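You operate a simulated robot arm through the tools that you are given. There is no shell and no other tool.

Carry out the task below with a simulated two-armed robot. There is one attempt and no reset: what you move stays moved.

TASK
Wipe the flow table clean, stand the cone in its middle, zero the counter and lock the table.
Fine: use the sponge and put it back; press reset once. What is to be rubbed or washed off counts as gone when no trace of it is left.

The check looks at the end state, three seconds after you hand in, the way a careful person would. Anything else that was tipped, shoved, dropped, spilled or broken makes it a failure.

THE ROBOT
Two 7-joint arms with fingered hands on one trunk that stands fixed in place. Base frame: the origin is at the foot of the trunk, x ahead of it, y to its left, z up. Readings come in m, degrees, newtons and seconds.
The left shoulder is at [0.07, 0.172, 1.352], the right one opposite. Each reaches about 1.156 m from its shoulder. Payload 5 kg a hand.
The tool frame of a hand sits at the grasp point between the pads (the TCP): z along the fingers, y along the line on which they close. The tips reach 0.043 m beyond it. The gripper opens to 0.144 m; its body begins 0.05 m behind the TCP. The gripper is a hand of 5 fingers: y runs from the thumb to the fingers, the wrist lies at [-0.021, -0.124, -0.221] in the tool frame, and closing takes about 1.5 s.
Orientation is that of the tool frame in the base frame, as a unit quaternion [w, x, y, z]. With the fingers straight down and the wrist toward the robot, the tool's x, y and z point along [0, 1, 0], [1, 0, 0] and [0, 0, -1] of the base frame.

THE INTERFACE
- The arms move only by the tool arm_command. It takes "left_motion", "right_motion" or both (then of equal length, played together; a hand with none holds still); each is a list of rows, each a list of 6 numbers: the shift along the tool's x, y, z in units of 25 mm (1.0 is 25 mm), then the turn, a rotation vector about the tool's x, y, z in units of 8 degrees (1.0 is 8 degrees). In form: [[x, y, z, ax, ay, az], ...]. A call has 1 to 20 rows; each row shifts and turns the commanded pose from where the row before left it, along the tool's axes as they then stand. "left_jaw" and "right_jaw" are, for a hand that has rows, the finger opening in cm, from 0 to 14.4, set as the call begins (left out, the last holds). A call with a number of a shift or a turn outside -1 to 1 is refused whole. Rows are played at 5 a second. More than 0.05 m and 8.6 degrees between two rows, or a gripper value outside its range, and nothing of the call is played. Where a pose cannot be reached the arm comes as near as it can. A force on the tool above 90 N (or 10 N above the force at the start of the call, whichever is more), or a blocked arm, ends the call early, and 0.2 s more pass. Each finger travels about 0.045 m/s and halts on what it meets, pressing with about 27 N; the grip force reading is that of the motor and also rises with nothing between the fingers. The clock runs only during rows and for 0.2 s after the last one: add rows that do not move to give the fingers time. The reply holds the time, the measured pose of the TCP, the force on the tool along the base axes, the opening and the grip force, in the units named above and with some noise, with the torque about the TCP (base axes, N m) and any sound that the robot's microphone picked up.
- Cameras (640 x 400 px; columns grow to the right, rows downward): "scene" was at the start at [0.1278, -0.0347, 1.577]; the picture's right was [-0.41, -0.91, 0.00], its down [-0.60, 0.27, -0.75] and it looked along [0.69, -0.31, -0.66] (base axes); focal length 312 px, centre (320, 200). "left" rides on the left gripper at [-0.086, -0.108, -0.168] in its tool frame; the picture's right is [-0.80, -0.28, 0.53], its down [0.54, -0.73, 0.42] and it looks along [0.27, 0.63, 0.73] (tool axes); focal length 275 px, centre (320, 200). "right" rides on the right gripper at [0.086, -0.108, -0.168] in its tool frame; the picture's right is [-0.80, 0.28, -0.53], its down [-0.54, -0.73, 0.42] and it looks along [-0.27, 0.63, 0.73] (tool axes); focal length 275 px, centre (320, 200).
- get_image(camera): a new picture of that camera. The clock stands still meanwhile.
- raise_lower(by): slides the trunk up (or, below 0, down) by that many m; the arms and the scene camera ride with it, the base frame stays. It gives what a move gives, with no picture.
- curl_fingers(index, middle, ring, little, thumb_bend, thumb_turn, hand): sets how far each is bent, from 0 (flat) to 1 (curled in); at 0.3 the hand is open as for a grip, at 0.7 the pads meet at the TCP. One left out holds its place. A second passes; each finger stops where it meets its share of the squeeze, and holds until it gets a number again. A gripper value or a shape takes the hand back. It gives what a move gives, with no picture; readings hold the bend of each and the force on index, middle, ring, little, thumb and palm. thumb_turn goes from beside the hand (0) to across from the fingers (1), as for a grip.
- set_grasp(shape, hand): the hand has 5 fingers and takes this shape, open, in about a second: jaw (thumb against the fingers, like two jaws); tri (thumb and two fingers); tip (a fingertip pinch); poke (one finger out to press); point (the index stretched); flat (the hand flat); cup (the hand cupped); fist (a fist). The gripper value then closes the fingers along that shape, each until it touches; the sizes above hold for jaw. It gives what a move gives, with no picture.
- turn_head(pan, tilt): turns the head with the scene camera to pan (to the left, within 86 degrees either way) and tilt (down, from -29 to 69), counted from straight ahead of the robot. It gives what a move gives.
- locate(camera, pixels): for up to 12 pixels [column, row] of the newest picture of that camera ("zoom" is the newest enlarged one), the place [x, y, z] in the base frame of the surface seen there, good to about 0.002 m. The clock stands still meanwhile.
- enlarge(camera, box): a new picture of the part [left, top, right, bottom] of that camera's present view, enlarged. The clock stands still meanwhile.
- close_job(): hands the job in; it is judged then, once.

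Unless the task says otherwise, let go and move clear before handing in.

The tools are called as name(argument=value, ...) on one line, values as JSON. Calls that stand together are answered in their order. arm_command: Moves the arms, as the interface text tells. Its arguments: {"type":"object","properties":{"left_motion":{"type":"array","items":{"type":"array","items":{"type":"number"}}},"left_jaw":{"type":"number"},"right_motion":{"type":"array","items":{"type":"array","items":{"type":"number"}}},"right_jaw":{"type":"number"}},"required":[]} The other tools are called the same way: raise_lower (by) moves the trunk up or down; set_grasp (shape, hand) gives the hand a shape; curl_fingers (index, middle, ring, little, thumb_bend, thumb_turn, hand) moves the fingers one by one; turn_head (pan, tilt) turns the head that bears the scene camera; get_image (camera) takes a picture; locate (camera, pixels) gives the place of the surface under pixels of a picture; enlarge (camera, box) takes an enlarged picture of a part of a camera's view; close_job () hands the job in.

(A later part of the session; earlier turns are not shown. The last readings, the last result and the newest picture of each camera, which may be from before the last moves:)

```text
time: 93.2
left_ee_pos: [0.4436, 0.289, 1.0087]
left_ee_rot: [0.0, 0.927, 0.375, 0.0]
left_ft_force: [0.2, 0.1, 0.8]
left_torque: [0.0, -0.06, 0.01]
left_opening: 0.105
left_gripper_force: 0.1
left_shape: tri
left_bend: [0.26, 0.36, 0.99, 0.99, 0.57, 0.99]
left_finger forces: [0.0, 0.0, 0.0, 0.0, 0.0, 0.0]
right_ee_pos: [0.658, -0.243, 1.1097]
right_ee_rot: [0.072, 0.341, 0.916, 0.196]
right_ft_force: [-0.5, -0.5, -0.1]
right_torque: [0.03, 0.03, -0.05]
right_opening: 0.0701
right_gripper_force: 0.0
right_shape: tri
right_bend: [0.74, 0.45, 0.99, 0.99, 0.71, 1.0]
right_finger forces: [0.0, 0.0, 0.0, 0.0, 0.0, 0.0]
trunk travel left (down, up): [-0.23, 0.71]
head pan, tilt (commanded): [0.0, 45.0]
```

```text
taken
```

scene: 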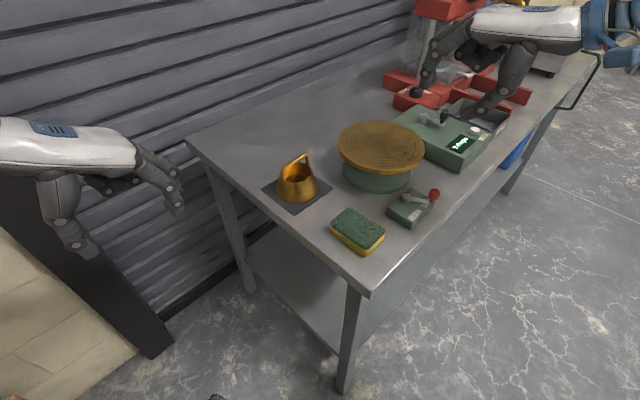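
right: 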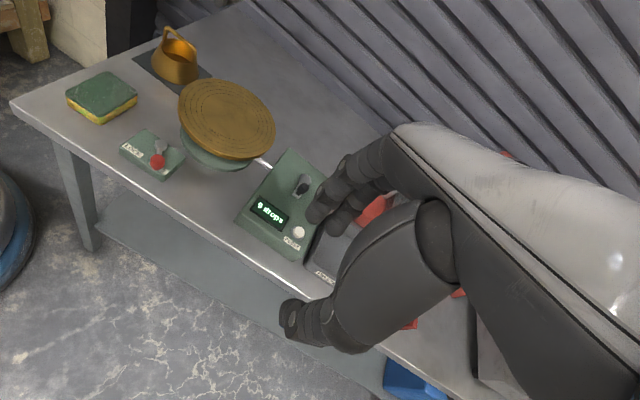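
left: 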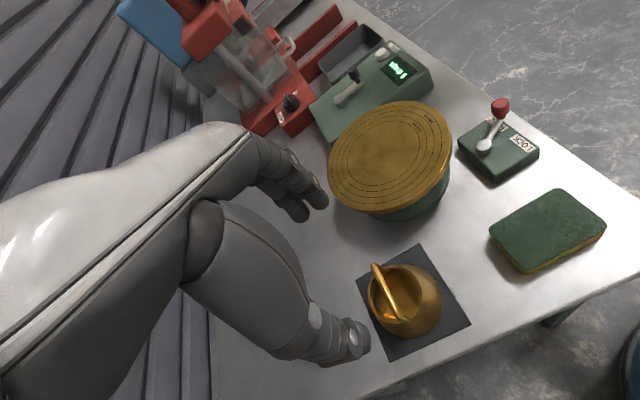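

No contact; I'll continue the second half of the traverse to above the handle.

arm_command(right_motion=[[0.838, 0.906, 0.4036, 0, 0, 0], [0.838, 0.906, 0.4036, 0, 0, 0], [0.838, 0.906, 0.4036, 0, 0, 0], [0.838, 0.906, 0.4036, 0, 0, 0], [0.838, 0.906, 0.4036, 0, 0, 0], [0.838, 0.906, 0.4036, 0, 0, 0], [0.838, 0.906, 0.4036, 0, 0, 0], [0.838, 0.906, 0.4036, 0, 0, 0], [0.838, 0.906, 0.4036, 0, 0, 0], [0, 0, 0, 0, 0, 0]])

get_image(camera="scene")

get_image(camera="right")

get_image(camera="left")

```text
time: 95.4
left_ee_pos: [0.4433, 0.2884, 1.0097]
left_ee_rot: [0.0, 0.927, 0.376, -0.001]
left_ft_force: [-0.5, -0.6, 0.2]
left_torque: [-0.05, -0.02, -0.03]
left_opening: 0.1046
left_gripper_force: 0.1
left_shape: tri
left_bend: [0.26, 0.36, 0.99, 0.99, 0.57, 0.99]
left_finger forces: [0.0, 0.0, 0.0, 0.1, 0.0, 0.0]
right_ee_pos: [0.6624, -0.0382, 1.1081]
right_ee_rot: [0.07, 0.337, 0.917, 0.202]
right_ft_force: [0.4, 0.0, 0.7]
right_torque: [-0.05, -0.02, 0.01]
right_opening: 0.0704
right_gripper_force: 0.0
right_shape: tri
right_bend: [0.74, 0.45, 0.99, 0.99, 0.71, 1.0]
right_finger forces: [0.0, 0.0, 0.0, 0.0, 0.0, 0.0]
right hand out of reach, approached as far as the arm can: row 6, 7, 8, 9
trunk travel left (down, up): [-0.23, 0.71]
head pan, tilt (commanded): [0.0, 45.0]
```

```text
taken
```

scene: 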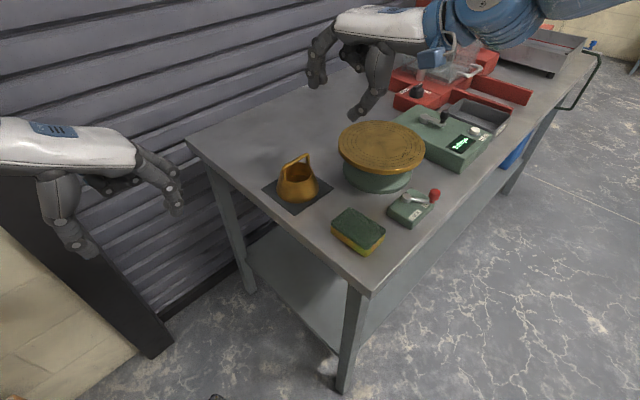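

```text
taken
```

right: 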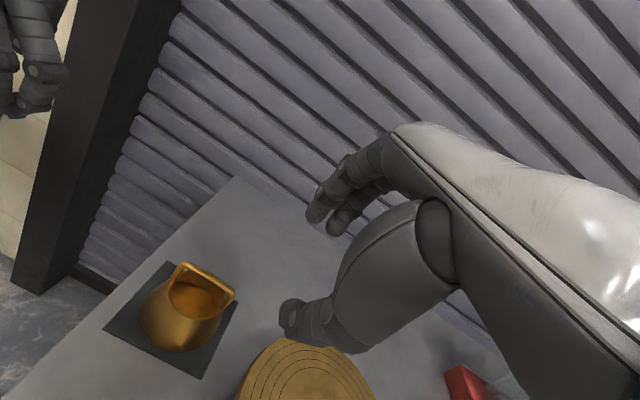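

```text
taken
```

left: 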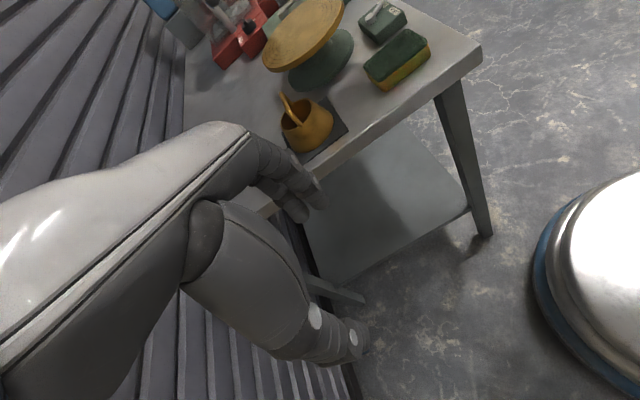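

Reach is now worse (stopped at y=-0.038), so the arm's elbow posture depends on the path taken. I'll bring the trunk back up and re-pose the arm in free air: turn the hand outward to force the elbow down and in, and then come back.

raise_lower(by=0.22)

arm_command(right_motion=[[0, 0, 0, 1, 0, 0], [0, 0, 0, 1, 0, 0], [0, 0, 0, 1, 0, 0], [-0.66, -0.755, 0, 0, 0, 0], [-0.66, -0.755, 0, 0, 0, 0], [-0.66, -0.755, 0, 0, 0, 0], [-0.66, -0.755, 0, 0, 0, 0], [-0.66, -0.755, 0, 0, 0, 0], [-0.66, -0.755, 0, 0, 0, 0], [-0.66, -0.755, 0, 0, 0, 0], [-0.66, -0.755, 0, 0, 0, 0], [-0.66, -0.755, 0, 0, 0, 0], [-0.66, -0.755, 0, 0, 0, 0]])

arm_command(right_motion=[[0, 0, 0, 0, 0, 1], [0, 0, 0, 0, 0, 1], [0, 0, 0, 0, 0, 1], [0, 0, 0, 0, 0, 1], [0, 0, 0, 0, 0, 1], [0, 0, 0, 0, 0, 1], [0, 0, 0, 0, 0, 1], [0, 0, 0, 0, 0, 1], [0, 0, 0, 0, 0, 1], [0, 0, 0, 0, 0, 1], [0, 0, 0, 0, 0, 1], [0, 0, 0, 0, 0, 1]])

turn_head(pan=-35, tilt=25)

get_image(camera="scene")

```text
time: 97.8
left_ee_pos: [0.4443, 0.2876, 1.2301]
left_ee_rot: [0.0, 0.927, 0.375, -0.001]
left_ft_force: [-0.2, 0.6, -0.3]
left_torque: [0.0, 0.03, -0.03]
left_opening: 0.1046
left_gripper_force: 0.0
left_shape: tri
left_bend: [0.26, 0.36, 0.99, 0.99, 0.57, 0.99]
left_finger forces: [0.1, 0.0, 0.0, 0.1, 0.0, 0.0]
right_ee_pos: [0.6626, -0.038, 1.3277]
right_ee_rot: [0.07, 0.337, 0.917, 0.202]
right_ft_force: [-0.6, 0.4, 0.0]
right_torque: [0.04, 0.01, -0.03]
right_opening: 0.0703
right_gripper_force: 0.0
right_shape: tri
right_bend: [0.74, 0.45, 0.99, 0.99, 0.71, 1.0]
right_finger forces: [0.0, 0.0, 0.0, 0.0, 0.0, 0.0]
trunk travel left (down, up): [-0.45, 0.49]
head pan, tilt (commanded): [0.0, 45.0]
```

```text
time: 100.5
left_ee_pos: [0.4441, 0.2871, 1.2302]
left_ee_rot: [-0.002, 0.927, 0.375, -0.001]
left_ft_force: [-0.9, 0.4, -0.8]
left_torque: [0.03, -0.01, 0.01]
left_opening: 0.1045
left_gripper_force: 0.2
left_shape: tri
left_bend: [0.26, 0.36, 0.99, 0.99, 0.57, 0.99]
left_finger forces: [0.1, 0.0, 0.0, 0.1, 0.0, 0.0]
right_ee_pos: [0.6563, -0.3673, 1.3247]
right_ee_rot: [-0.002, 0.342, 0.94, 0.008]
right_ft_force: [0.9, -0.5, -0.1]
right_torque: [0.03, 0.02, 0.04]
right_opening: 0.0699
right_gripper_force: 0.0
right_shape: tri
right_bend: [0.74, 0.45, 0.99, 0.99, 0.71, 1.0]
right_finger forces: [0.0, 0.1, 0.0, 0.0, 0.0, 0.1]
right hand out of reach, approached as far as the arm can: row 1, 2
trunk travel left (down, up): [-0.45, 0.49]
head pan, tilt (commanded): [0.0, 45.0]
```

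```text
time: 103.2
left_ee_pos: [0.4449, 0.2893, 1.2303]
left_ee_rot: [0.0, 0.927, 0.375, -0.002]
left_ft_force: [0.6, 0.4, -0.1]
left_torque: [-0.01, 0.0, 0.0]
left_opening: 0.1048
left_gripper_force: 0.2
left_shape: tri
left_bend: [0.26, 0.36, 0.99, 0.99, 0.57, 0.99]
left_finger forces: [0.0, 0.1, 0.0, 0.1, 0.1, 0.0]
right_ee_pos: [0.657, -0.3655, 1.3238]
right_ee_rot: [-0.006, 0.928, 0.372, 0.004]
right_ft_force: [0.8, 1.0, -0.6]
right_torque: [-0.03, 0.02, 0.0]
right_opening: 0.0703
right_gripper_force: 0.0
right_shape: tri
right_bend: [0.74, 0.45, 0.99, 0.99, 0.71, 1.0]
right_finger forces: [0.0, 0.0, 0.0, 0.1, 0.1, 0.0]
trunk travel left (down, up): [-0.45, 0.49]
head pan, tilt (commanded): [0.0, 45.0]
```

```text
time: 104.2
left_ee_pos: [0.4446, 0.2877, 1.2297]
left_ee_rot: [0.0, 0.927, 0.376, -0.001]
left_ft_force: [0.0, 0.0, 0.6]
left_torque: [0.02, 0.0, -0.03]
left_opening: 0.1047
left_gripper_force: 0.0
left_shape: tri
left_bend: [0.26, 0.36, 0.99, 0.99, 0.57, 0.99]
left_finger forces: [0.0, 0.0, 0.0, 0.0, 0.1, 0.0]
right_ee_pos: [0.6563, -0.3663, 1.3252]
right_ee_rot: [-0.007, 0.927, 0.374, 0.003]
right_ft_force: [0.1, 0.3, 0.4]
right_torque: [0.01, -0.03, 0.0]
right_opening: 0.07
right_gripper_force: 0.1
right_shape: tri
right_bend: [0.74, 0.45, 0.99, 0.99, 0.71, 1.0]
right_finger forces: [0.0, 0.0, 0.0, 0.1, 0.2, 0.1]
trunk travel left (down, up): [-0.45, 0.49]
head pan, tilt (commanded): [-35.0, 25.0]
```

```text
taken
```

scene: 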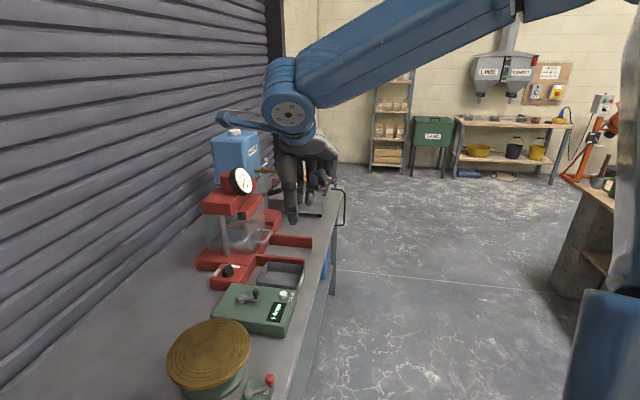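

The picture shows the right elbow held high (forearm coming down from the top right), unlike the left arm's low elbow. I'll turn the hand back to 49°, then lower it and tilt the fingers well forward in free air, which should force the elbow down.

arm_command(right_motion=[[0, 0, 0, 0, 0, -0.98], [0, 0, 0, 0, 0, -0.98], [0, 0, 0, 0, 0, -0.98], [0, 0, 0, 0, 0, -0.98], [0, 0, 0, 0, 0, -0.98], [0, 0, 0, 0, 0, -0.98], [0, 0, 0, 0, 0, -0.98], [0, 0, 0, 0, 0, -0.98], [0, 0, 0, 0, 0, -0.98], [0, 0, 0, 0, 0, -0.98], [0, 0, 0, 0, 0, -0.98], [0, 0, 0, 0, 0, -0.98], [0.45, -0.29, 0.7, 0, 0, 0], [0.45, -0.29, 0.7, 0, 0, 0], [0.45, -0.29, 0.7, 0, 0, 0], [0.45, -0.29, 0.7, 0, 0, 0], [0.45, -0.29, 0.7, 0, 0, 0], [0.45, -0.29, 0.7, 0, 0, 0], [0.45, -0.29, 0.7, 0, 0, 0], [0.45, -0.29, 0.7, 0, 0, 0]])

arm_command(right_motion=[[0, 0, 0, -1, 0, 0], [0, 0, 0, -1, 0, 0], [0, 0, 0, -1, 0, 0], [0, 0, 0, -1, 0, 0], [0, 0, 0, -1, 0, 0], [0, 0, 0, -1, 0, 0], [0, 0, 0, -1, 0, 0], [0, 0, 0, -1, 0, 0], [0, 0, 0, -1, 0, 0]])

get_image(camera="scene")

```text
time: 108.4
left_ee_pos: [0.4436, 0.2892, 1.231]
left_ee_rot: [-0.001, 0.927, 0.375, -0.001]
left_ft_force: [-1.2, -0.8, -0.1]
left_torque: [0.02, -0.03, -0.01]
left_opening: 0.1048
left_gripper_force: 0.0
left_shape: tri
left_bend: [0.26, 0.36, 0.99, 0.99, 0.57, 0.99]
left_finger forces: [0.1, 0.1, 0.0, 0.0, 0.0, 0.1]
right_ee_pos: [0.5516, -0.3478, 1.1847]
right_ee_rot: [-0.001, 0.358, 0.934, 0.007]
right_ft_force: [-0.7, -0.1, -0.6]
right_torque: [0.05, -0.01, 0.0]
right_opening: 0.07
right_gripper_force: 0.1
right_shape: tri
right_bend: [0.74, 0.45, 0.99, 0.99, 0.71, 1.0]
right_finger forces: [0.1, 0.0, 0.1, 0.0, 0.0, 0.0]
trunk travel left (down, up): [-0.45, 0.49]
head pan, tilt (commanded): [-35.0, 25.0]
```

```text
time: 110.4
left_ee_pos: [0.4458, 0.2898, 1.2302]
left_ee_rot: [0.0, 0.927, 0.375, -0.001]
left_ft_force: [0.9, 0.1, 0.5]
left_torque: [0.0, 0.02, -0.01]
left_opening: 0.1048
left_gripper_force: 0.0
left_shape: tri
left_bend: [0.26, 0.36, 0.99, 0.99, 0.57, 0.99]
left_finger forces: [0.0, 0.1, 0.0, 0.0, 0.1, 0.0]
right_ee_pos: [0.5515, -0.3479, 1.1851]
right_ee_rot: [0.21, 0.292, 0.75, 0.555]
right_ft_force: [0.6, 0.3, 0.3]
right_torque: [0.0, 0.03, -0.04]
right_opening: 0.0702
right_gripper_force: 0.0
right_shape: tri
right_bend: [0.74, 0.45, 0.99, 0.99, 0.71, 1.0]
right_finger forces: [0.0, 0.0, 0.0, 0.0, 0.0, 0.1]
trunk travel left (down, up): [-0.45, 0.49]
head pan, tilt (commanded): [-35.0, 25.0]
```

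```text
taken
```

scene: 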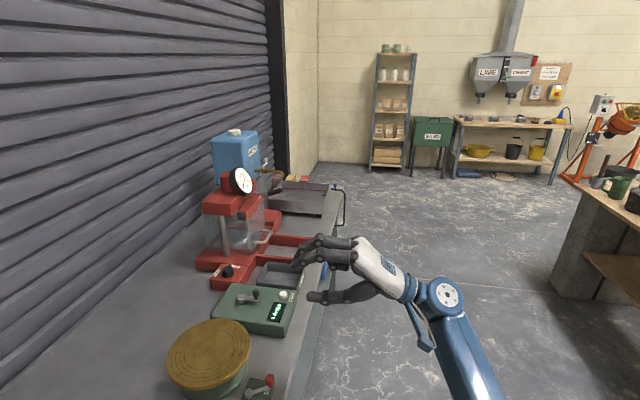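

Now the forearm comes from the lower right, so the elbow is down. I'll untilt to about 24° here and see that the posture stays good.

arm_command(right_motion=[[0, 0, 0, 1, 0, 0], [0, 0, 0, 1, 0, 0], [0, 0, 0, 1, 0, 0], [0, 0, 0, 1, 0, 0], [0, 0, 0, 1, 0, 0], [0, 0, 0, 1, 0, 0], [0, 0, 0, 0, 0, 0]])

get_image(camera="scene")

```text
time: 112.0
left_ee_pos: [0.4436, 0.2874, 1.2305]
left_ee_rot: [-0.001, 0.927, 0.375, 0.001]
left_ft_force: [0.2, -0.7, 0.7]
left_torque: [-0.01, -0.02, -0.01]
left_opening: 0.1047
left_gripper_force: 0.0
left_shape: tri
left_bend: [0.26, 0.36, 0.99, 0.99, 0.57, 0.99]
left_finger forces: [0.0, 0.0, 0.0, 0.0, 0.0, 0.0]
right_ee_pos: [0.5519, -0.3482, 1.1844]
right_ee_rot: [0.072, 0.352, 0.911, 0.201]
right_ft_force: [0.1, 0.2, 0.9]
right_torque: [-0.01, -0.01, -0.01]
right_opening: 0.0702
right_gripper_force: 0.1
right_shape: tri
right_bend: [0.74, 0.45, 0.99, 0.99, 0.71, 1.0]
right_finger forces: [0.1, 0.1, 0.0, 0.0, 0.0, 0.1]
trunk travel left (down, up): [-0.45, 0.49]
head pan, tilt (commanded): [-35.0, 25.0]
```

```text
taken
```

scene: 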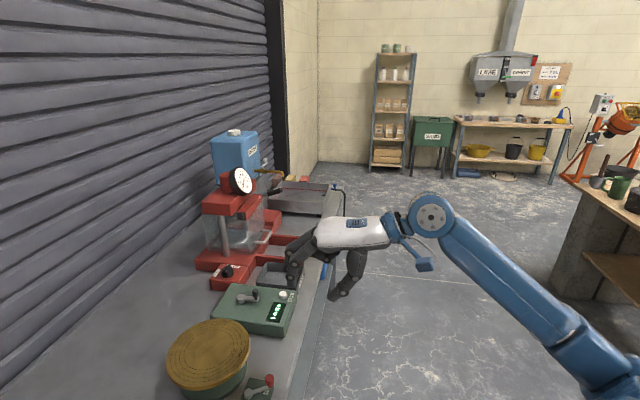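

The posture stays good with the elbow low and out. I'll now traverse to above the cone's handle with the 24° tilt.

arm_command(right_motion=[[0.49, 0.808, 0.605, 0, 0, 0], [0.49, 0.808, 0.605, 0, 0, 0], [0.49, 0.808, 0.605, 0, 0, 0], [0.49, 0.808, 0.605, 0, 0, 0], [0.49, 0.808, 0.605, 0, 0, 0], [0.49, 0.808, 0.605, 0, 0, 0], [0.49, 0.808, 0.605, 0, 0, 0], [0.49, 0.808, 0.605, 0, 0, 0], [0.49, 0.808, 0.605, 0, 0, 0], [0.49, 0.808, 0.605, 0, 0, 0], [0.49, 0.808, 0.605, 0, 0, 0], [0.49, 0.808, 0.605, 0, 0, 0], [0.49, 0.808, 0.605, 0, 0, 0], [0.49, 0.808, 0.605, 0, 0, 0], [0.49, 0.808, 0.605, 0, 0, 0], [0, 0, 0, 0, 0, 0]])

turn_head(pan=-10, tilt=45)

get_image(camera="scene")

get_image(camera="right")

```text
time: 115.4
left_ee_pos: [0.4443, 0.2873, 1.2294]
left_ee_rot: [-0.001, 0.927, 0.375, 0.0]
left_ft_force: [0.6, -0.3, 0.0]
left_torque: [0.02, -0.04, -0.01]
left_opening: 0.1048
left_gripper_force: 0.1
left_shape: tri
left_bend: [0.26, 0.36, 0.99, 0.99, 0.57, 0.99]
left_finger forces: [0.0, 0.1, 0.1, 0.1, 0.0, 0.0]
right_ee_pos: [0.6629, 0.0502, 1.1067]
right_ee_rot: [0.073, 0.352, 0.911, 0.201]
right_ft_force: [0.1, 0.0, 0.5]
right_torque: [0.01, -0.03, 0.0]
right_opening: 0.0702
right_gripper_force: 0.0
right_shape: tri
right_bend: [0.74, 0.45, 0.99, 0.99, 0.71, 1.0]
right_finger forces: [0.0, 0.0, 0.0, 0.0, 0.0, 0.1]
trunk travel left (down, up): [-0.45, 0.49]
head pan, tilt (commanded): [-35.0, 25.0]
```

```text
time: 116.2
left_ee_pos: [0.4445, 0.2884, 1.2298]
left_ee_rot: [0.0, 0.927, 0.376, -0.001]
left_ft_force: [0.2, 0.8, 0.6]
left_torque: [-0.02, 0.04, 0.03]
left_opening: 0.1048
left_gripper_force: 0.0
left_shape: tri
left_bend: [0.26, 0.36, 0.99, 0.99, 0.57, 0.99]
left_finger forces: [0.0, 0.0, 0.1, 0.0, 0.0, 0.0]
right_ee_pos: [0.6632, 0.0505, 1.1061]
right_ee_rot: [0.073, 0.351, 0.912, 0.201]
right_ft_force: [-0.1, -0.5, -0.4]
right_torque: [0.04, 0.0, 0.01]
right_opening: 0.0703
right_gripper_force: 0.1
right_shape: tri
right_bend: [0.74, 0.45, 0.99, 0.99, 0.71, 1.0]
right_finger forces: [0.1, 0.1, 0.0, 0.1, 0.0, 0.1]
trunk travel left (down, up): [-0.45, 0.49]
head pan, tilt (commanded): [-10.0, 45.0]
```

```text
taken
```

scene: 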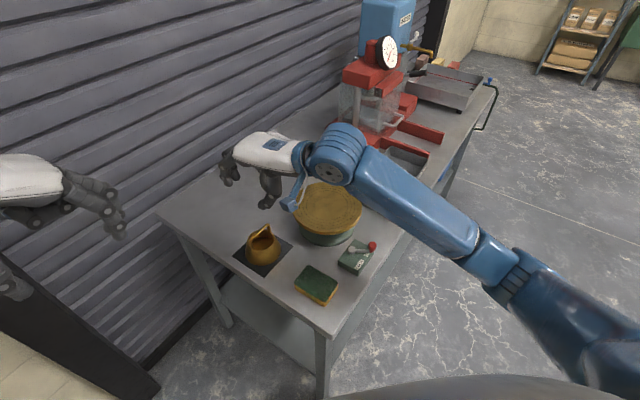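

```text
taken
```

right: 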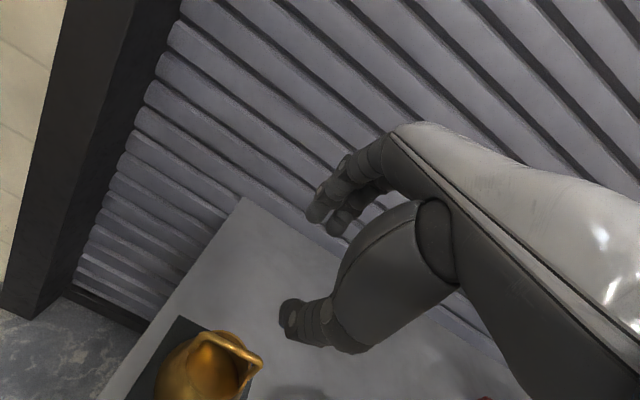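

The right hand now reaches right over the cone with a healthy posture. I'll remove the tilt and trim the yaw to 46° so that the pinch is straight down, and re-measure the handle.

arm_command(right_motion=[[0, 0, 0, 1, 0, 0], [0, 0, 0, 1, 0, 0], [0, 0, 0, 1, 0, 0], [0, 0, 0, 0, 0, 0.25], [0, 0, 0, 0, 0, 0]])

enlarge(camera="scene", box=[215, 205, 305, 275])

get_image(camera="right")

```text
time: 117.5
left_ee_pos: [0.4451, 0.2893, 1.2298]
left_ee_rot: [0.0, 0.927, 0.375, -0.001]
left_ft_force: [0.6, -0.3, -0.9]
left_torque: [-0.05, -0.03, 0.01]
left_opening: 0.1048
left_gripper_force: 0.2
left_shape: tri
left_bend: [0.26, 0.36, 0.99, 0.99, 0.57, 0.99]
left_finger forces: [0.0, 0.0, 0.1, 0.1, 0.0, 0.0]
right_ee_pos: [0.6624, 0.0507, 1.1072]
right_ee_rot: [-0.001, 0.375, 0.927, 0.006]
right_ft_force: [0.3, -0.5, 0.2]
right_torque: [0.04, -0.01, 0.0]
right_opening: 0.07
right_gripper_force: 0.1
right_shape: tri
right_bend: [0.74, 0.45, 0.99, 0.99, 0.71, 1.0]
right_finger forces: [0.0, 0.1, 0.0, 0.0, 0.1, 0.0]
trunk travel left (down, up): [-0.45, 0.49]
head pan, tilt (commanded): [-10.0, 45.0]
```

```text
5.71 times, centred on (260, 240) of scene
```

zoom: 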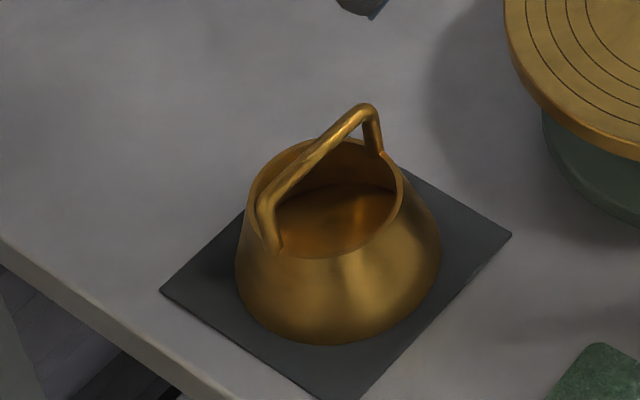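

```text
taken
```

right: 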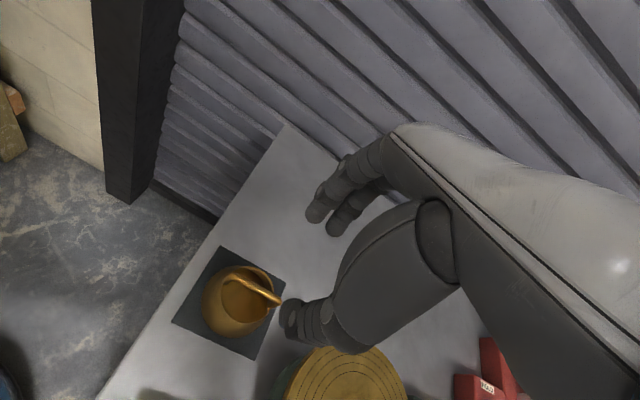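

The hand is vertical at 46° yaw with no reach warning. I'll locate the bar and legs in the scene zoom.

locate(camera="zoom", pixels=[[280, 187], [295, 172], [310, 158], [325, 143], [340, 128], [355, 114], [268, 210], [272, 240], [372, 122], [377, 145], [365, 106], [267, 200]])

```text
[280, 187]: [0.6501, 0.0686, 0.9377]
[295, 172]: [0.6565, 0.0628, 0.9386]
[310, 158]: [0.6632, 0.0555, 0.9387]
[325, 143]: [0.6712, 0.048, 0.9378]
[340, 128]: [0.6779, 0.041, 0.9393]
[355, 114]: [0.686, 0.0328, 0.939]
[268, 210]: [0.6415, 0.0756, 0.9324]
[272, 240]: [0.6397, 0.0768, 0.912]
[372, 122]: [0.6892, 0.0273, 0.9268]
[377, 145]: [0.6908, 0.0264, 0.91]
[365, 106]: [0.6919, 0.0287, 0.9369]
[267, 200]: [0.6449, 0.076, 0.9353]
```

The bar centre is at about (0.6685,0.052,0.9355), direction -45°. Before descending I'll check where the index, middle and thumb tips are at this 7 cm opening.

enlarge(camera="scene", box=[220, 140, 310, 215])

locate(camera="right", pixels=[[312, 210], [320, 195], [335, 228], [345, 215], [290, 312], [283, 330], [310, 300], [325, 300], [340, 180], [290, 300]])

locate(camera="zoom", pixels=[[100, 300], [80, 320], [330, 350], [300, 300]])

```text
5.33 times, centred on (265, 178) of scene
```

zoom: 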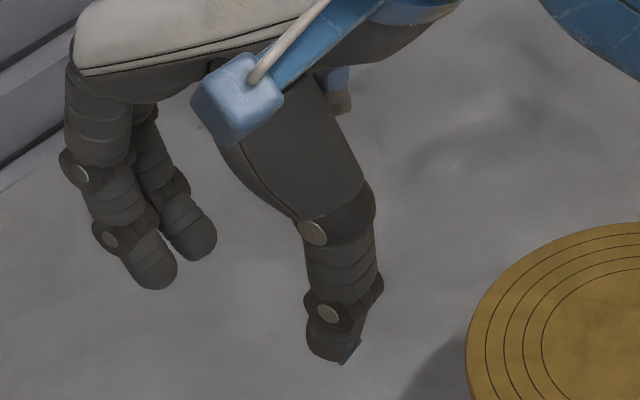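

```text
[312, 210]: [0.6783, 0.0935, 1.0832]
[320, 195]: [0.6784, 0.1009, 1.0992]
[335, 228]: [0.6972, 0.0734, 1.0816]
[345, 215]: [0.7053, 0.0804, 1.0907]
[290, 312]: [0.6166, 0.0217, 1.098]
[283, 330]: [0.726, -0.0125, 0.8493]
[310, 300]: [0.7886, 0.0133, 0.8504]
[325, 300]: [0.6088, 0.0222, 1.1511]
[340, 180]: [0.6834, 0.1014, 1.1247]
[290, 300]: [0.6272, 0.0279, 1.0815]
```

```text
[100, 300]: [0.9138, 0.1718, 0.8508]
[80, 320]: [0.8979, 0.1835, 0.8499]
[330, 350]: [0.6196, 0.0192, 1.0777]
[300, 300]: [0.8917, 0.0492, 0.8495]
```

At 7 cm opening the index/middle and thumb tips sit symmetrically (±4 cm) about the TCP, about 33 mm below it. I'll centre on the bar and descend to z≈1.0 for a check.

arm_command(right_motion=[[-0.14, 0.21, 0, 0, 0, 0], [0, 0, 0.86, 0, 0, 0], [0, 0, 0.86, 0, 0, 0], [0, 0, 0.86, 0, 0, 0], [0, 0, 0.86, 0, 0, 0], [0, 0, 0.86, 0, 0, 0], [0, 0, 0, 0, 0, 0]], right_jaw=6.0)

enlarge(camera="scene", box=[215, 190, 305, 265])

enlarge(camera="right", box=[200, 150, 420, 380])

```text
time: 119.0
left_ee_pos: [0.4444, 0.2898, 1.2303]
left_ee_rot: [0.0, 0.927, 0.375, -0.001]
left_ft_force: [0.6, -0.4, 0.5]
left_torque: [-0.01, 0.01, -0.05]
left_opening: 0.1047
left_gripper_force: 0.0
left_shape: tri
left_bend: [0.26, 0.36, 0.99, 0.99, 0.57, 0.99]
left_finger forces: [0.0, 0.0, 0.1, 0.1, 0.0, 0.1]
right_ee_pos: [0.6686, 0.0525, 0.9999]
right_ee_rot: [-0.002, 0.375, 0.927, 0.006]
right_ft_force: [-0.5, -0.6, -0.4]
right_torque: [-0.01, -0.01, 0.02]
right_opening: 0.0605
right_gripper_force: 0.0
right_shape: tri
right_bend: [0.74, 0.48, 0.99, 0.99, 0.72, 1.0]
right_finger forces: [0.0, 0.0, 0.0, 0.0, 0.0, 0.1]
trunk travel left (down, up): [-0.45, 0.49]
head pan, tilt (commanded): [-10.0, 45.0]
```

```text
5.33 times, centred on (260, 228) of scene
```

zoom: 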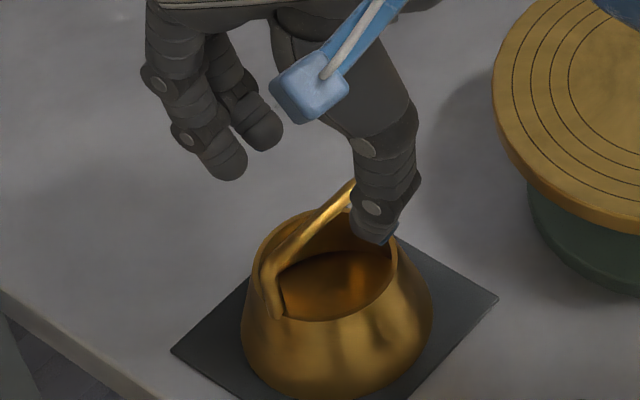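

```text
1.74 times, centred on (310, 265) of right
```

zoom: 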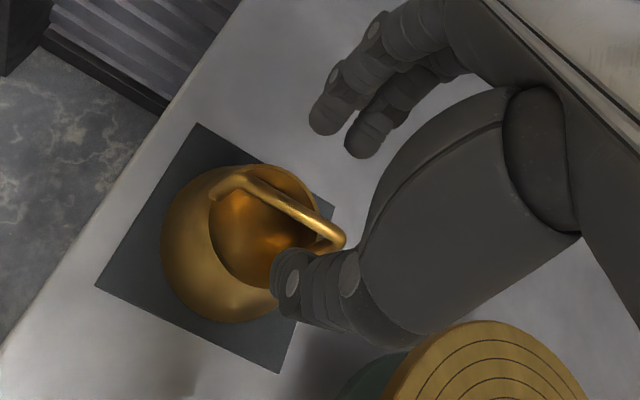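

The fingers and thumb straddle the bar line. I'll descend to z≈0.959, checking force.

arm_command(right_motion=[[0, 0, 0.55, 0, 0, 0], [0, 0, 0.55, 0, 0, 0], [0, 0, 0.54, 0, 0, 0], [0, 0, 0, 0, 0, 0]])

enlarge(camera="scene", box=[215, 190, 305, 265])

enlarge(camera="right", box=[200, 150, 420, 380])

```text
time: 120.0
left_ee_pos: [0.4442, 0.2888, 1.2302]
left_ee_rot: [-0.001, 0.927, 0.375, -0.001]
left_ft_force: [-0.3, -0.7, 0.3]
left_torque: [0.03, -0.02, 0.03]
left_opening: 0.1044
left_gripper_force: 0.0
left_shape: tri
left_bend: [0.26, 0.36, 0.99, 0.99, 0.57, 0.99]
left_finger forces: [0.1, 0.0, 0.1, 0.1, 0.0, 0.0]
right_ee_pos: [0.6699, 0.0534, 0.9592]
right_ee_rot: [-0.003, 0.376, 0.927, 0.007]
right_ft_force: [-0.3, 0.3, 0.0]
right_torque: [0.01, 0.01, -0.01]
right_opening: 0.0607
right_gripper_force: 0.1
right_shape: tri
right_bend: [0.74, 0.48, 0.99, 0.99, 0.72, 1.0]
right_finger forces: [0.0, 0.1, 0.1, 0.1, 0.0, 0.0]
trunk travel left (down, up): [-0.45, 0.49]
head pan, tilt (commanded): [-10.0, 45.0]
```

```text
5.33 times, centred on (260, 228) of scene
```

zoom: 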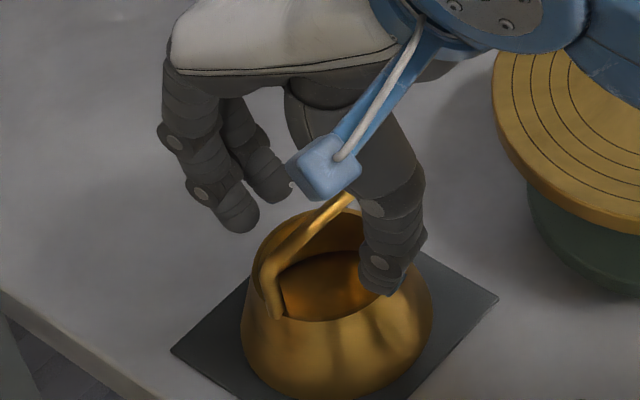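

```text
1.74 times, centred on (310, 265) of right
```

zoom: 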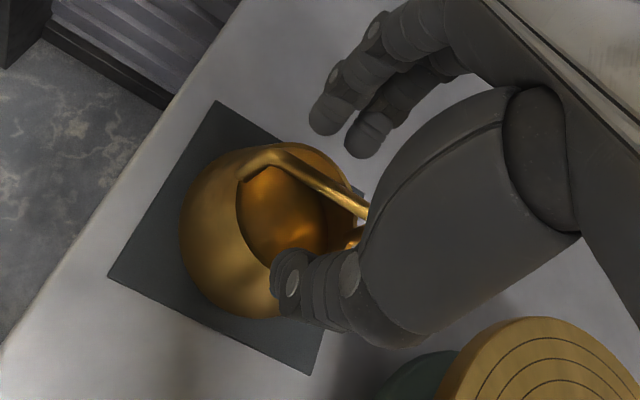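

The bar runs between the fingers and thumb with no contact. I'll close partway to 3 cm and compare the gaps on each side.

arm_command(right_motion=[[0, -0.06, 0, 0, 0, 0], [0, 0, 0, 0, 0, 0], [0, 0, 0, 0, 0, 0], [0, 0, 0, 0, 0, 0]], right_jaw=3.2)

enlarge(camera="scene", box=[215, 190, 305, 265])

enlarge(camera="right", box=[200, 150, 420, 380])

```text
time: 121.0
left_ee_pos: [0.4444, 0.2895, 1.2308]
left_ee_rot: [0.0, 0.927, 0.376, 0.0]
left_ft_force: [-0.3, -0.3, 0.6]
left_torque: [-0.01, 0.02, -0.04]
left_opening: 0.1046
left_gripper_force: 0.0
left_shape: tri
left_bend: [0.26, 0.36, 0.99, 0.99, 0.57, 0.99]
left_finger forces: [0.0, 0.0, 0.0, 0.1, 0.0, 0.0]
right_ee_pos: [0.6688, 0.0508, 0.9588]
right_ee_rot: [-0.004, 0.375, 0.927, 0.008]
right_ft_force: [0.4, 0.1, -0.3]
right_torque: [0.0, 0.0, 0.0]
right_opening: 0.0321
right_gripper_force: 0.1
right_shape: tri
right_bend: [0.74, 0.58, 0.99, 0.99, 0.74, 1.0]
right_finger forces: [0.1, 0.1, 0.0, 0.1, 0.0, 0.0]
trunk travel left (down, up): [-0.45, 0.49]
head pan, tilt (commanded): [-10.0, 45.0]
```

```text
5.33 times, centred on (260, 228) of scene
```

zoom: 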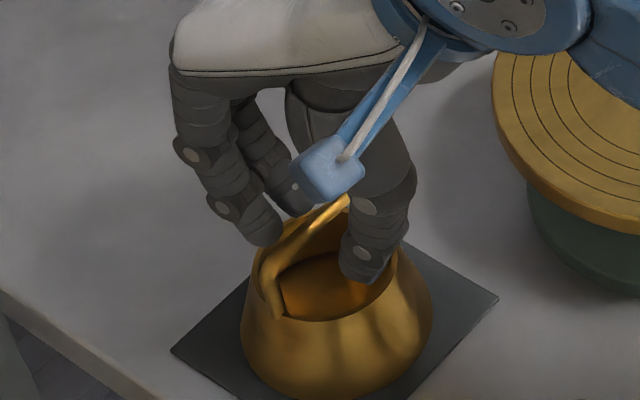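

```text
1.74 times, centred on (310, 265) of right
```

zoom: 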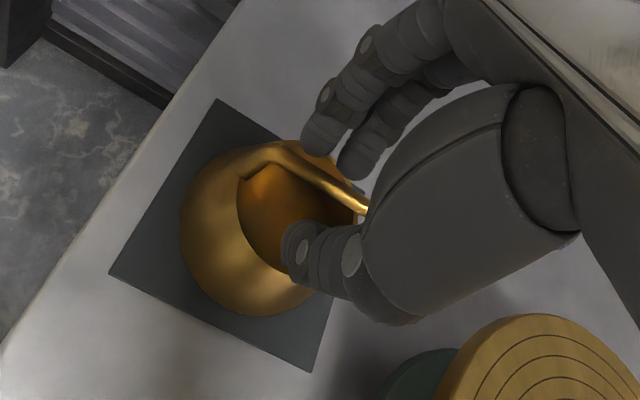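

It looks centred. I'll verify with located points of the fingertips and bar.

locate(camera="zoom", pixels=[[318, 148], [352, 172], [290, 245], [300, 235], [300, 170], [330, 188], [350, 202], [275, 158], [310, 130], [305, 275]])

```text
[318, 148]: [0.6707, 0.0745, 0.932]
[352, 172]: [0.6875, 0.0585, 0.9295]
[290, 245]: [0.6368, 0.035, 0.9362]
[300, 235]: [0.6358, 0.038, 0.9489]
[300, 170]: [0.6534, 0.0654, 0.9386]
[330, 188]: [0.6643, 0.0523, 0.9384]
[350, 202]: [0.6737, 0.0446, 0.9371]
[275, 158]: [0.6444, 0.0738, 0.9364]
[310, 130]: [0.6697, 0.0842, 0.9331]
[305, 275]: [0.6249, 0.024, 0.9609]
```

The bar lies midway between the finger (f≈+18 mm) and thumb surfaces. I'll close onto the bar.

arm_command(right_motion=[[0, 0, 0, 0, 0, 0], [0, 0, 0, 0, 0, 0], [0, 0, 0, 0, 0, 0], [0, 0, 0, 0, 0, 0], [0, 0, 0, 0, 0, 0], [0, 0, 0, 0, 0, 0]], right_jaw=0)

enlarge(camera="scene", box=[215, 190, 305, 265])

enlarge(camera="right", box=[200, 150, 420, 380])

```text
time: 122.5
left_ee_pos: [0.4439, 0.2896, 1.2293]
left_ee_rot: [0.0, 0.927, 0.375, -0.002]
left_ft_force: [-0.4, -0.6, 0.9]
left_torque: [0.03, -0.01, 0.02]
left_opening: 0.1045
left_gripper_force: 0.1
left_shape: tri
left_bend: [0.26, 0.36, 0.99, 0.99, 0.57, 0.99]
left_finger forces: [0.0, 0.0, 0.1, 0.0, 0.0, 0.1]
right_ee_pos: [0.6695, 0.0518, 0.9575]
right_ee_rot: [-0.003, 0.376, 0.927, 0.006]
right_ft_force: [0.1, 0.7, -2.7]
right_torque: [0.02, 0.0, 0.05]
right_opening: 0.0011
right_gripper_force: 27.1
right_shape: tri
right_bend: [0.71, 0.7, 1.0, 1.0, 0.72, 1.0]
right_finger forces: [11.1, 8.9, 0.1, 0.0, 20.4, 0.0]
trunk travel left (down, up): [-0.45, 0.49]
head pan, tilt (commanded): [-10.0, 45.0]
```

```text
5.33 times, centred on (260, 228) of scene
```

zoom: 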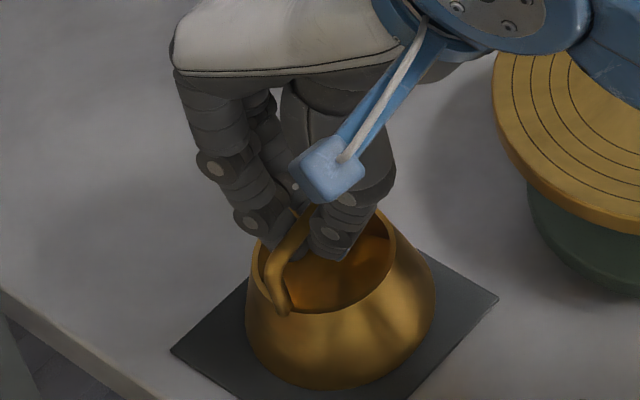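

```text
1.74 times, centred on (310, 265) of right
```

zoom: 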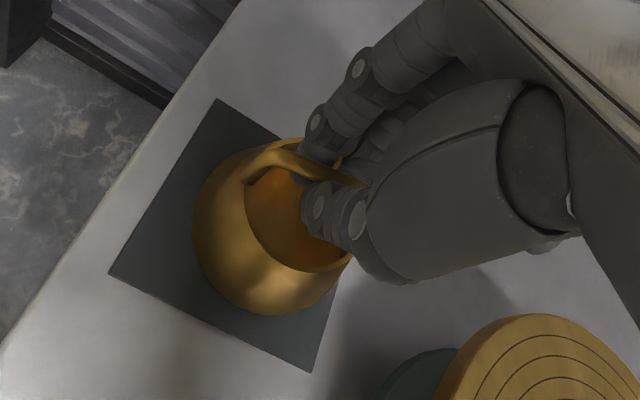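

The tips have closed beneath the bar (opening ~1 mm, 20 N), so the bar is caged in the pinch. I'll lift 1.5 cm slowly and check.

arm_command(right_motion=[[0, 0, -0.2, 0, 0, 0], [0, 0, -0.2, 0, 0, 0], [0, 0, -0.2, 0, 0, 0], [0, 0, 0, 0, 0, 0], [0, 0, 0, 0, 0, 0]])

enlarge(camera="scene", box=[215, 190, 305, 265])

enlarge(camera="right", box=[200, 150, 420, 380])

```text
time: 123.7
left_ee_pos: [0.4442, 0.2887, 1.2297]
left_ee_rot: [-0.001, 0.927, 0.376, -0.002]
left_ft_force: [0.9, 0.6, -0.2]
left_torque: [-0.01, -0.01, 0.02]
left_opening: 0.1049
left_gripper_force: 0.1
left_shape: tri
left_bend: [0.26, 0.36, 0.99, 0.99, 0.57, 0.99]
left_finger forces: [0.0, 0.0, 0.0, 0.0, 0.0, 0.0]
right_ee_pos: [0.6676, 0.0512, 0.9739]
right_ee_rot: [-0.003, 0.375, 0.927, 0.007]
right_ft_force: [-1.1, 0.1, -2.7]
right_torque: [-0.01, 0.05, -0.03]
right_opening: 0.0011
right_gripper_force: 26.5
right_shape: tri
right_bend: [0.71, 0.7, 1.0, 1.0, 0.72, 1.0]
right_finger forces: [11.2, 8.9, 0.0, 0.0, 20.1, 0.0]
trunk travel left (down, up): [-0.45, 0.49]
head pan, tilt (commanded): [-10.0, 45.0]
```

```text
5.33 times, centred on (260, 228) of scene
```

zoom: 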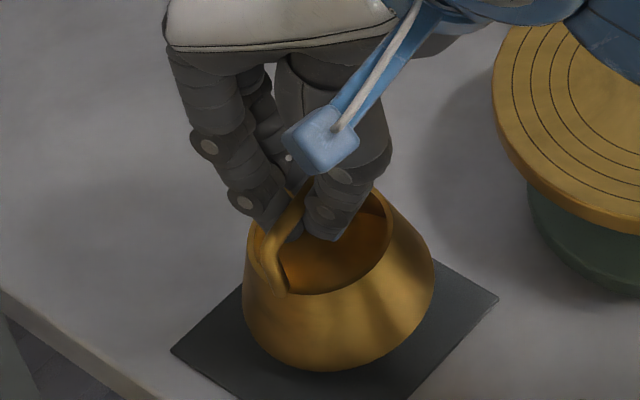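

```text
1.74 times, centred on (310, 265) of right
```

zoom: 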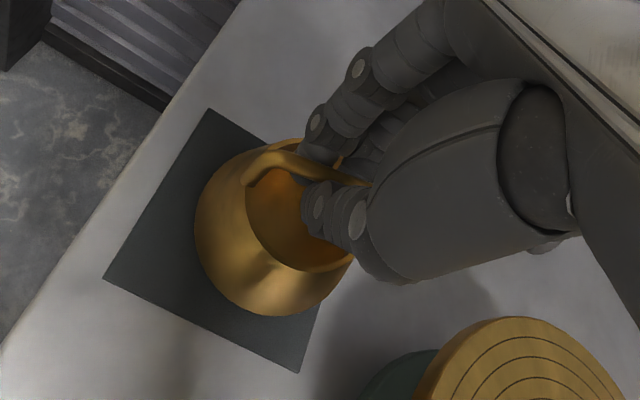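

The cone is lifted (about 2.7 N) and the mat stays put. I'll raise it another 9.5 cm and measure its centre and tilt relative to the hand.

arm_command(right_motion=[[0, 0, -0.6, 0, 0, 0], [0, 0, -0.8, 0, 0, 0], [0, 0, -0.8, 0, 0, 0], [0, 0, -0.8, 0, 0, 0], [0, 0, -0.8, 0, 0, 0], [0, 0, 0, 0, 0, 0], [0, 0, 0, 0, 0, 0]])

get_image(camera="scene")

enlarge(camera="scene", box=[215, 155, 305, 230])

enlarge(camera="right", box=[200, 150, 420, 380])

```text
time: 125.2
left_ee_pos: [0.445, 0.29, 1.2295]
left_ee_rot: [0.0, 0.927, 0.376, -0.001]
left_ft_force: [0.3, -0.2, 0.8]
left_torque: [0.0, 0.02, 0.02]
left_opening: 0.1045
left_gripper_force: 0.0
left_shape: tri
left_bend: [0.26, 0.36, 0.99, 0.99, 0.57, 0.99]
left_finger forces: [0.0, 0.0, 0.0, 0.0, 0.1, 0.1]
right_ee_pos: [0.6681, 0.0515, 1.0683]
right_ee_rot: [-0.003, 0.376, 0.927, 0.007]
right_ft_force: [0.2, -0.5, -3.9]
right_torque: [0.01, 0.02, 0.01]
right_opening: 0.001
right_gripper_force: 26.3
right_shape: tri
right_bend: [0.71, 0.7, 1.0, 1.0, 0.72, 1.0]
right_finger forces: [11.2, 9.0, 0.0, 0.0, 19.9, 0.0]
trunk travel left (down, up): [-0.45, 0.49]
head pan, tilt (commanded): [-10.0, 45.0]
```

```text
taken
```

scene: 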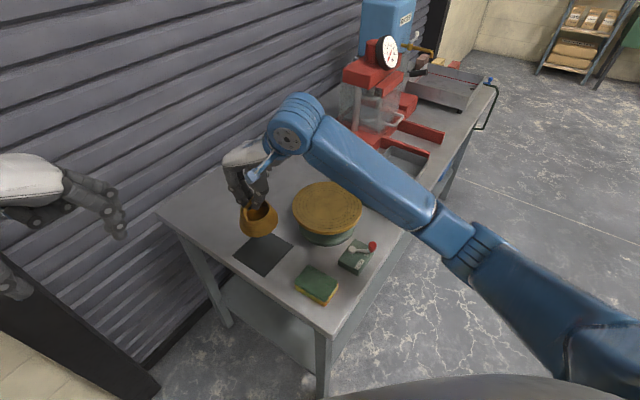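

```text
5.33 times, centred on (260, 192) of scene
```

zoom: 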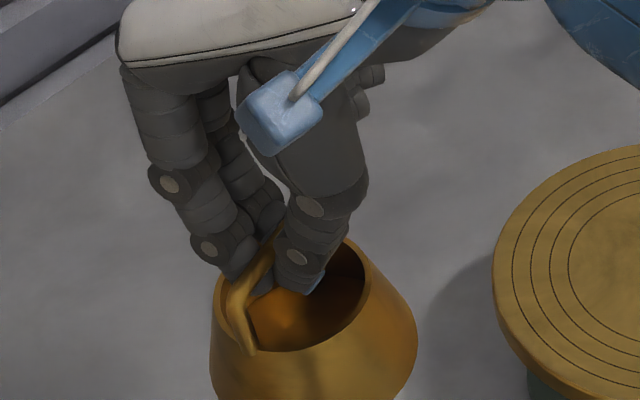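

```text
1.74 times, centred on (310, 265) of right
```

zoom: 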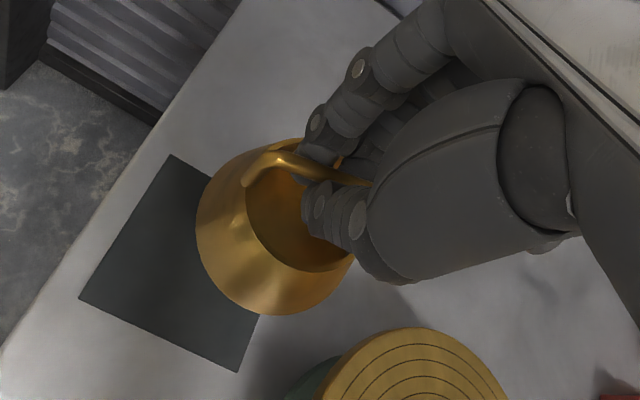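

The cone hangs steady. I'll zoom on it to locate rim and base points.

enlarge(camera="scene", box=[225, 190, 295, 245])

locate(camera="zoom", pixels=[[175, 180], [195, 200], [225, 190], [262, 170], [300, 140], [312, 115], [310, 90], [155, 310], [200, 350], [280, 350], [350, 300], [390, 230]])

enlarge(camera="right", box=[250, 220, 350, 340])

locate(camera="zoom", pixels=[[110, 180], [120, 250], [150, 300], [200, 330], [250, 340], [290, 330], [60, 180], [70, 250], [110, 330], [170, 380], [240, 390]])

```text
7.27 times, centred on (260, 218) of scene
```

zoom: 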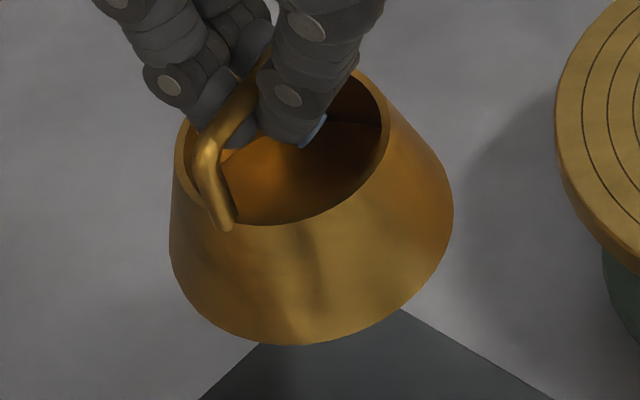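

```text
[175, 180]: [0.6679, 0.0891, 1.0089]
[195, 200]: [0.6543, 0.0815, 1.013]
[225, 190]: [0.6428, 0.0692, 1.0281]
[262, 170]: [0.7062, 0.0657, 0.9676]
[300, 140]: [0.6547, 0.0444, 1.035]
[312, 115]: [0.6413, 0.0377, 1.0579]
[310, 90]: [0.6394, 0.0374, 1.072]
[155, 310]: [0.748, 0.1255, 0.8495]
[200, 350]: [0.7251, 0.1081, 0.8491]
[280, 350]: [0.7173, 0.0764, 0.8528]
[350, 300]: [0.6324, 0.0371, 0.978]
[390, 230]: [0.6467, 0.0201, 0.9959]
```

```text
3.33 times, centred on (300, 280) of right
```

zoom: 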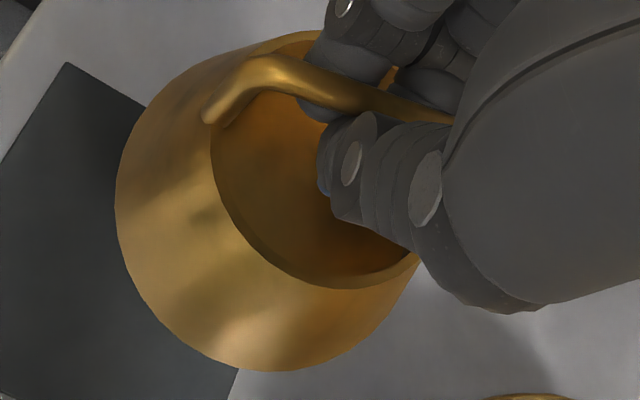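

```text
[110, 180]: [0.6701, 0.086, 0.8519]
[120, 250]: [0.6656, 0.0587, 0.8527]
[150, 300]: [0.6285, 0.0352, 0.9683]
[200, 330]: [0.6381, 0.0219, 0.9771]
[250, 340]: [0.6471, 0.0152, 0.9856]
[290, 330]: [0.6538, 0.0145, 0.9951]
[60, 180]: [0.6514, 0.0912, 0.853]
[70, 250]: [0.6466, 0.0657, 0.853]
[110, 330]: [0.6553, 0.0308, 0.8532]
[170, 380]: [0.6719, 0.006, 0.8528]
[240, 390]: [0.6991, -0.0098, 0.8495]
```

I'll locate points along the rim and the lower edge of the cone to judge its level and centre.

enlarge(camera="scene", box=[225, 190, 295, 245])

locate(camera="zoom", pixels=[[174, 262], [195, 298], [235, 328], [300, 342], [360, 326], [410, 293], [443, 248], [450, 215]])

locate(camera="zoom", pixels=[[179, 165], [188, 192], [250, 224], [280, 219], [310, 208], [340, 190], [365, 166], [381, 138], [386, 112], [375, 85]])

```text
7.27 times, centred on (260, 218) of scene
```

zoom: 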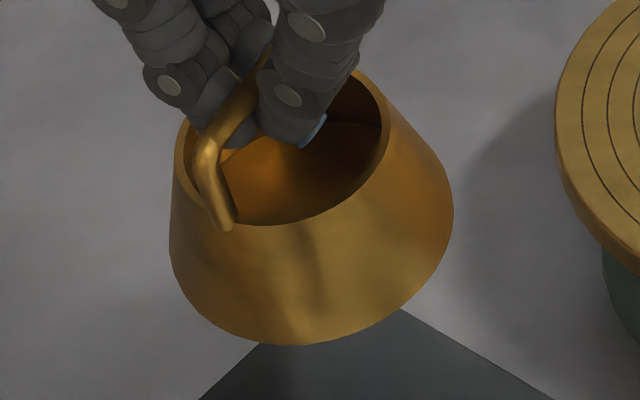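

```text
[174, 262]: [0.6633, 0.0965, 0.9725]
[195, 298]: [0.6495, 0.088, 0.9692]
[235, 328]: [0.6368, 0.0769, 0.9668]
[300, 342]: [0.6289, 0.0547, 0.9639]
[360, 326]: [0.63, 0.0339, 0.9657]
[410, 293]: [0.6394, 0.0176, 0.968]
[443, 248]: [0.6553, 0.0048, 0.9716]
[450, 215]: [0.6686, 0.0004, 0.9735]
```

```text
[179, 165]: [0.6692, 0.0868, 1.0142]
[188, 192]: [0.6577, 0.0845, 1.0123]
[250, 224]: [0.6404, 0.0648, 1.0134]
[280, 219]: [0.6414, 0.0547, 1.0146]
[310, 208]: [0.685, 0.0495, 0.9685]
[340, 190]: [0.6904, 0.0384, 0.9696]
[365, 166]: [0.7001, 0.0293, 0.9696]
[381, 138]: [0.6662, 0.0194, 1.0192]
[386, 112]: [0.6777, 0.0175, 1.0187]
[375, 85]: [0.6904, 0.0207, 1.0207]
```

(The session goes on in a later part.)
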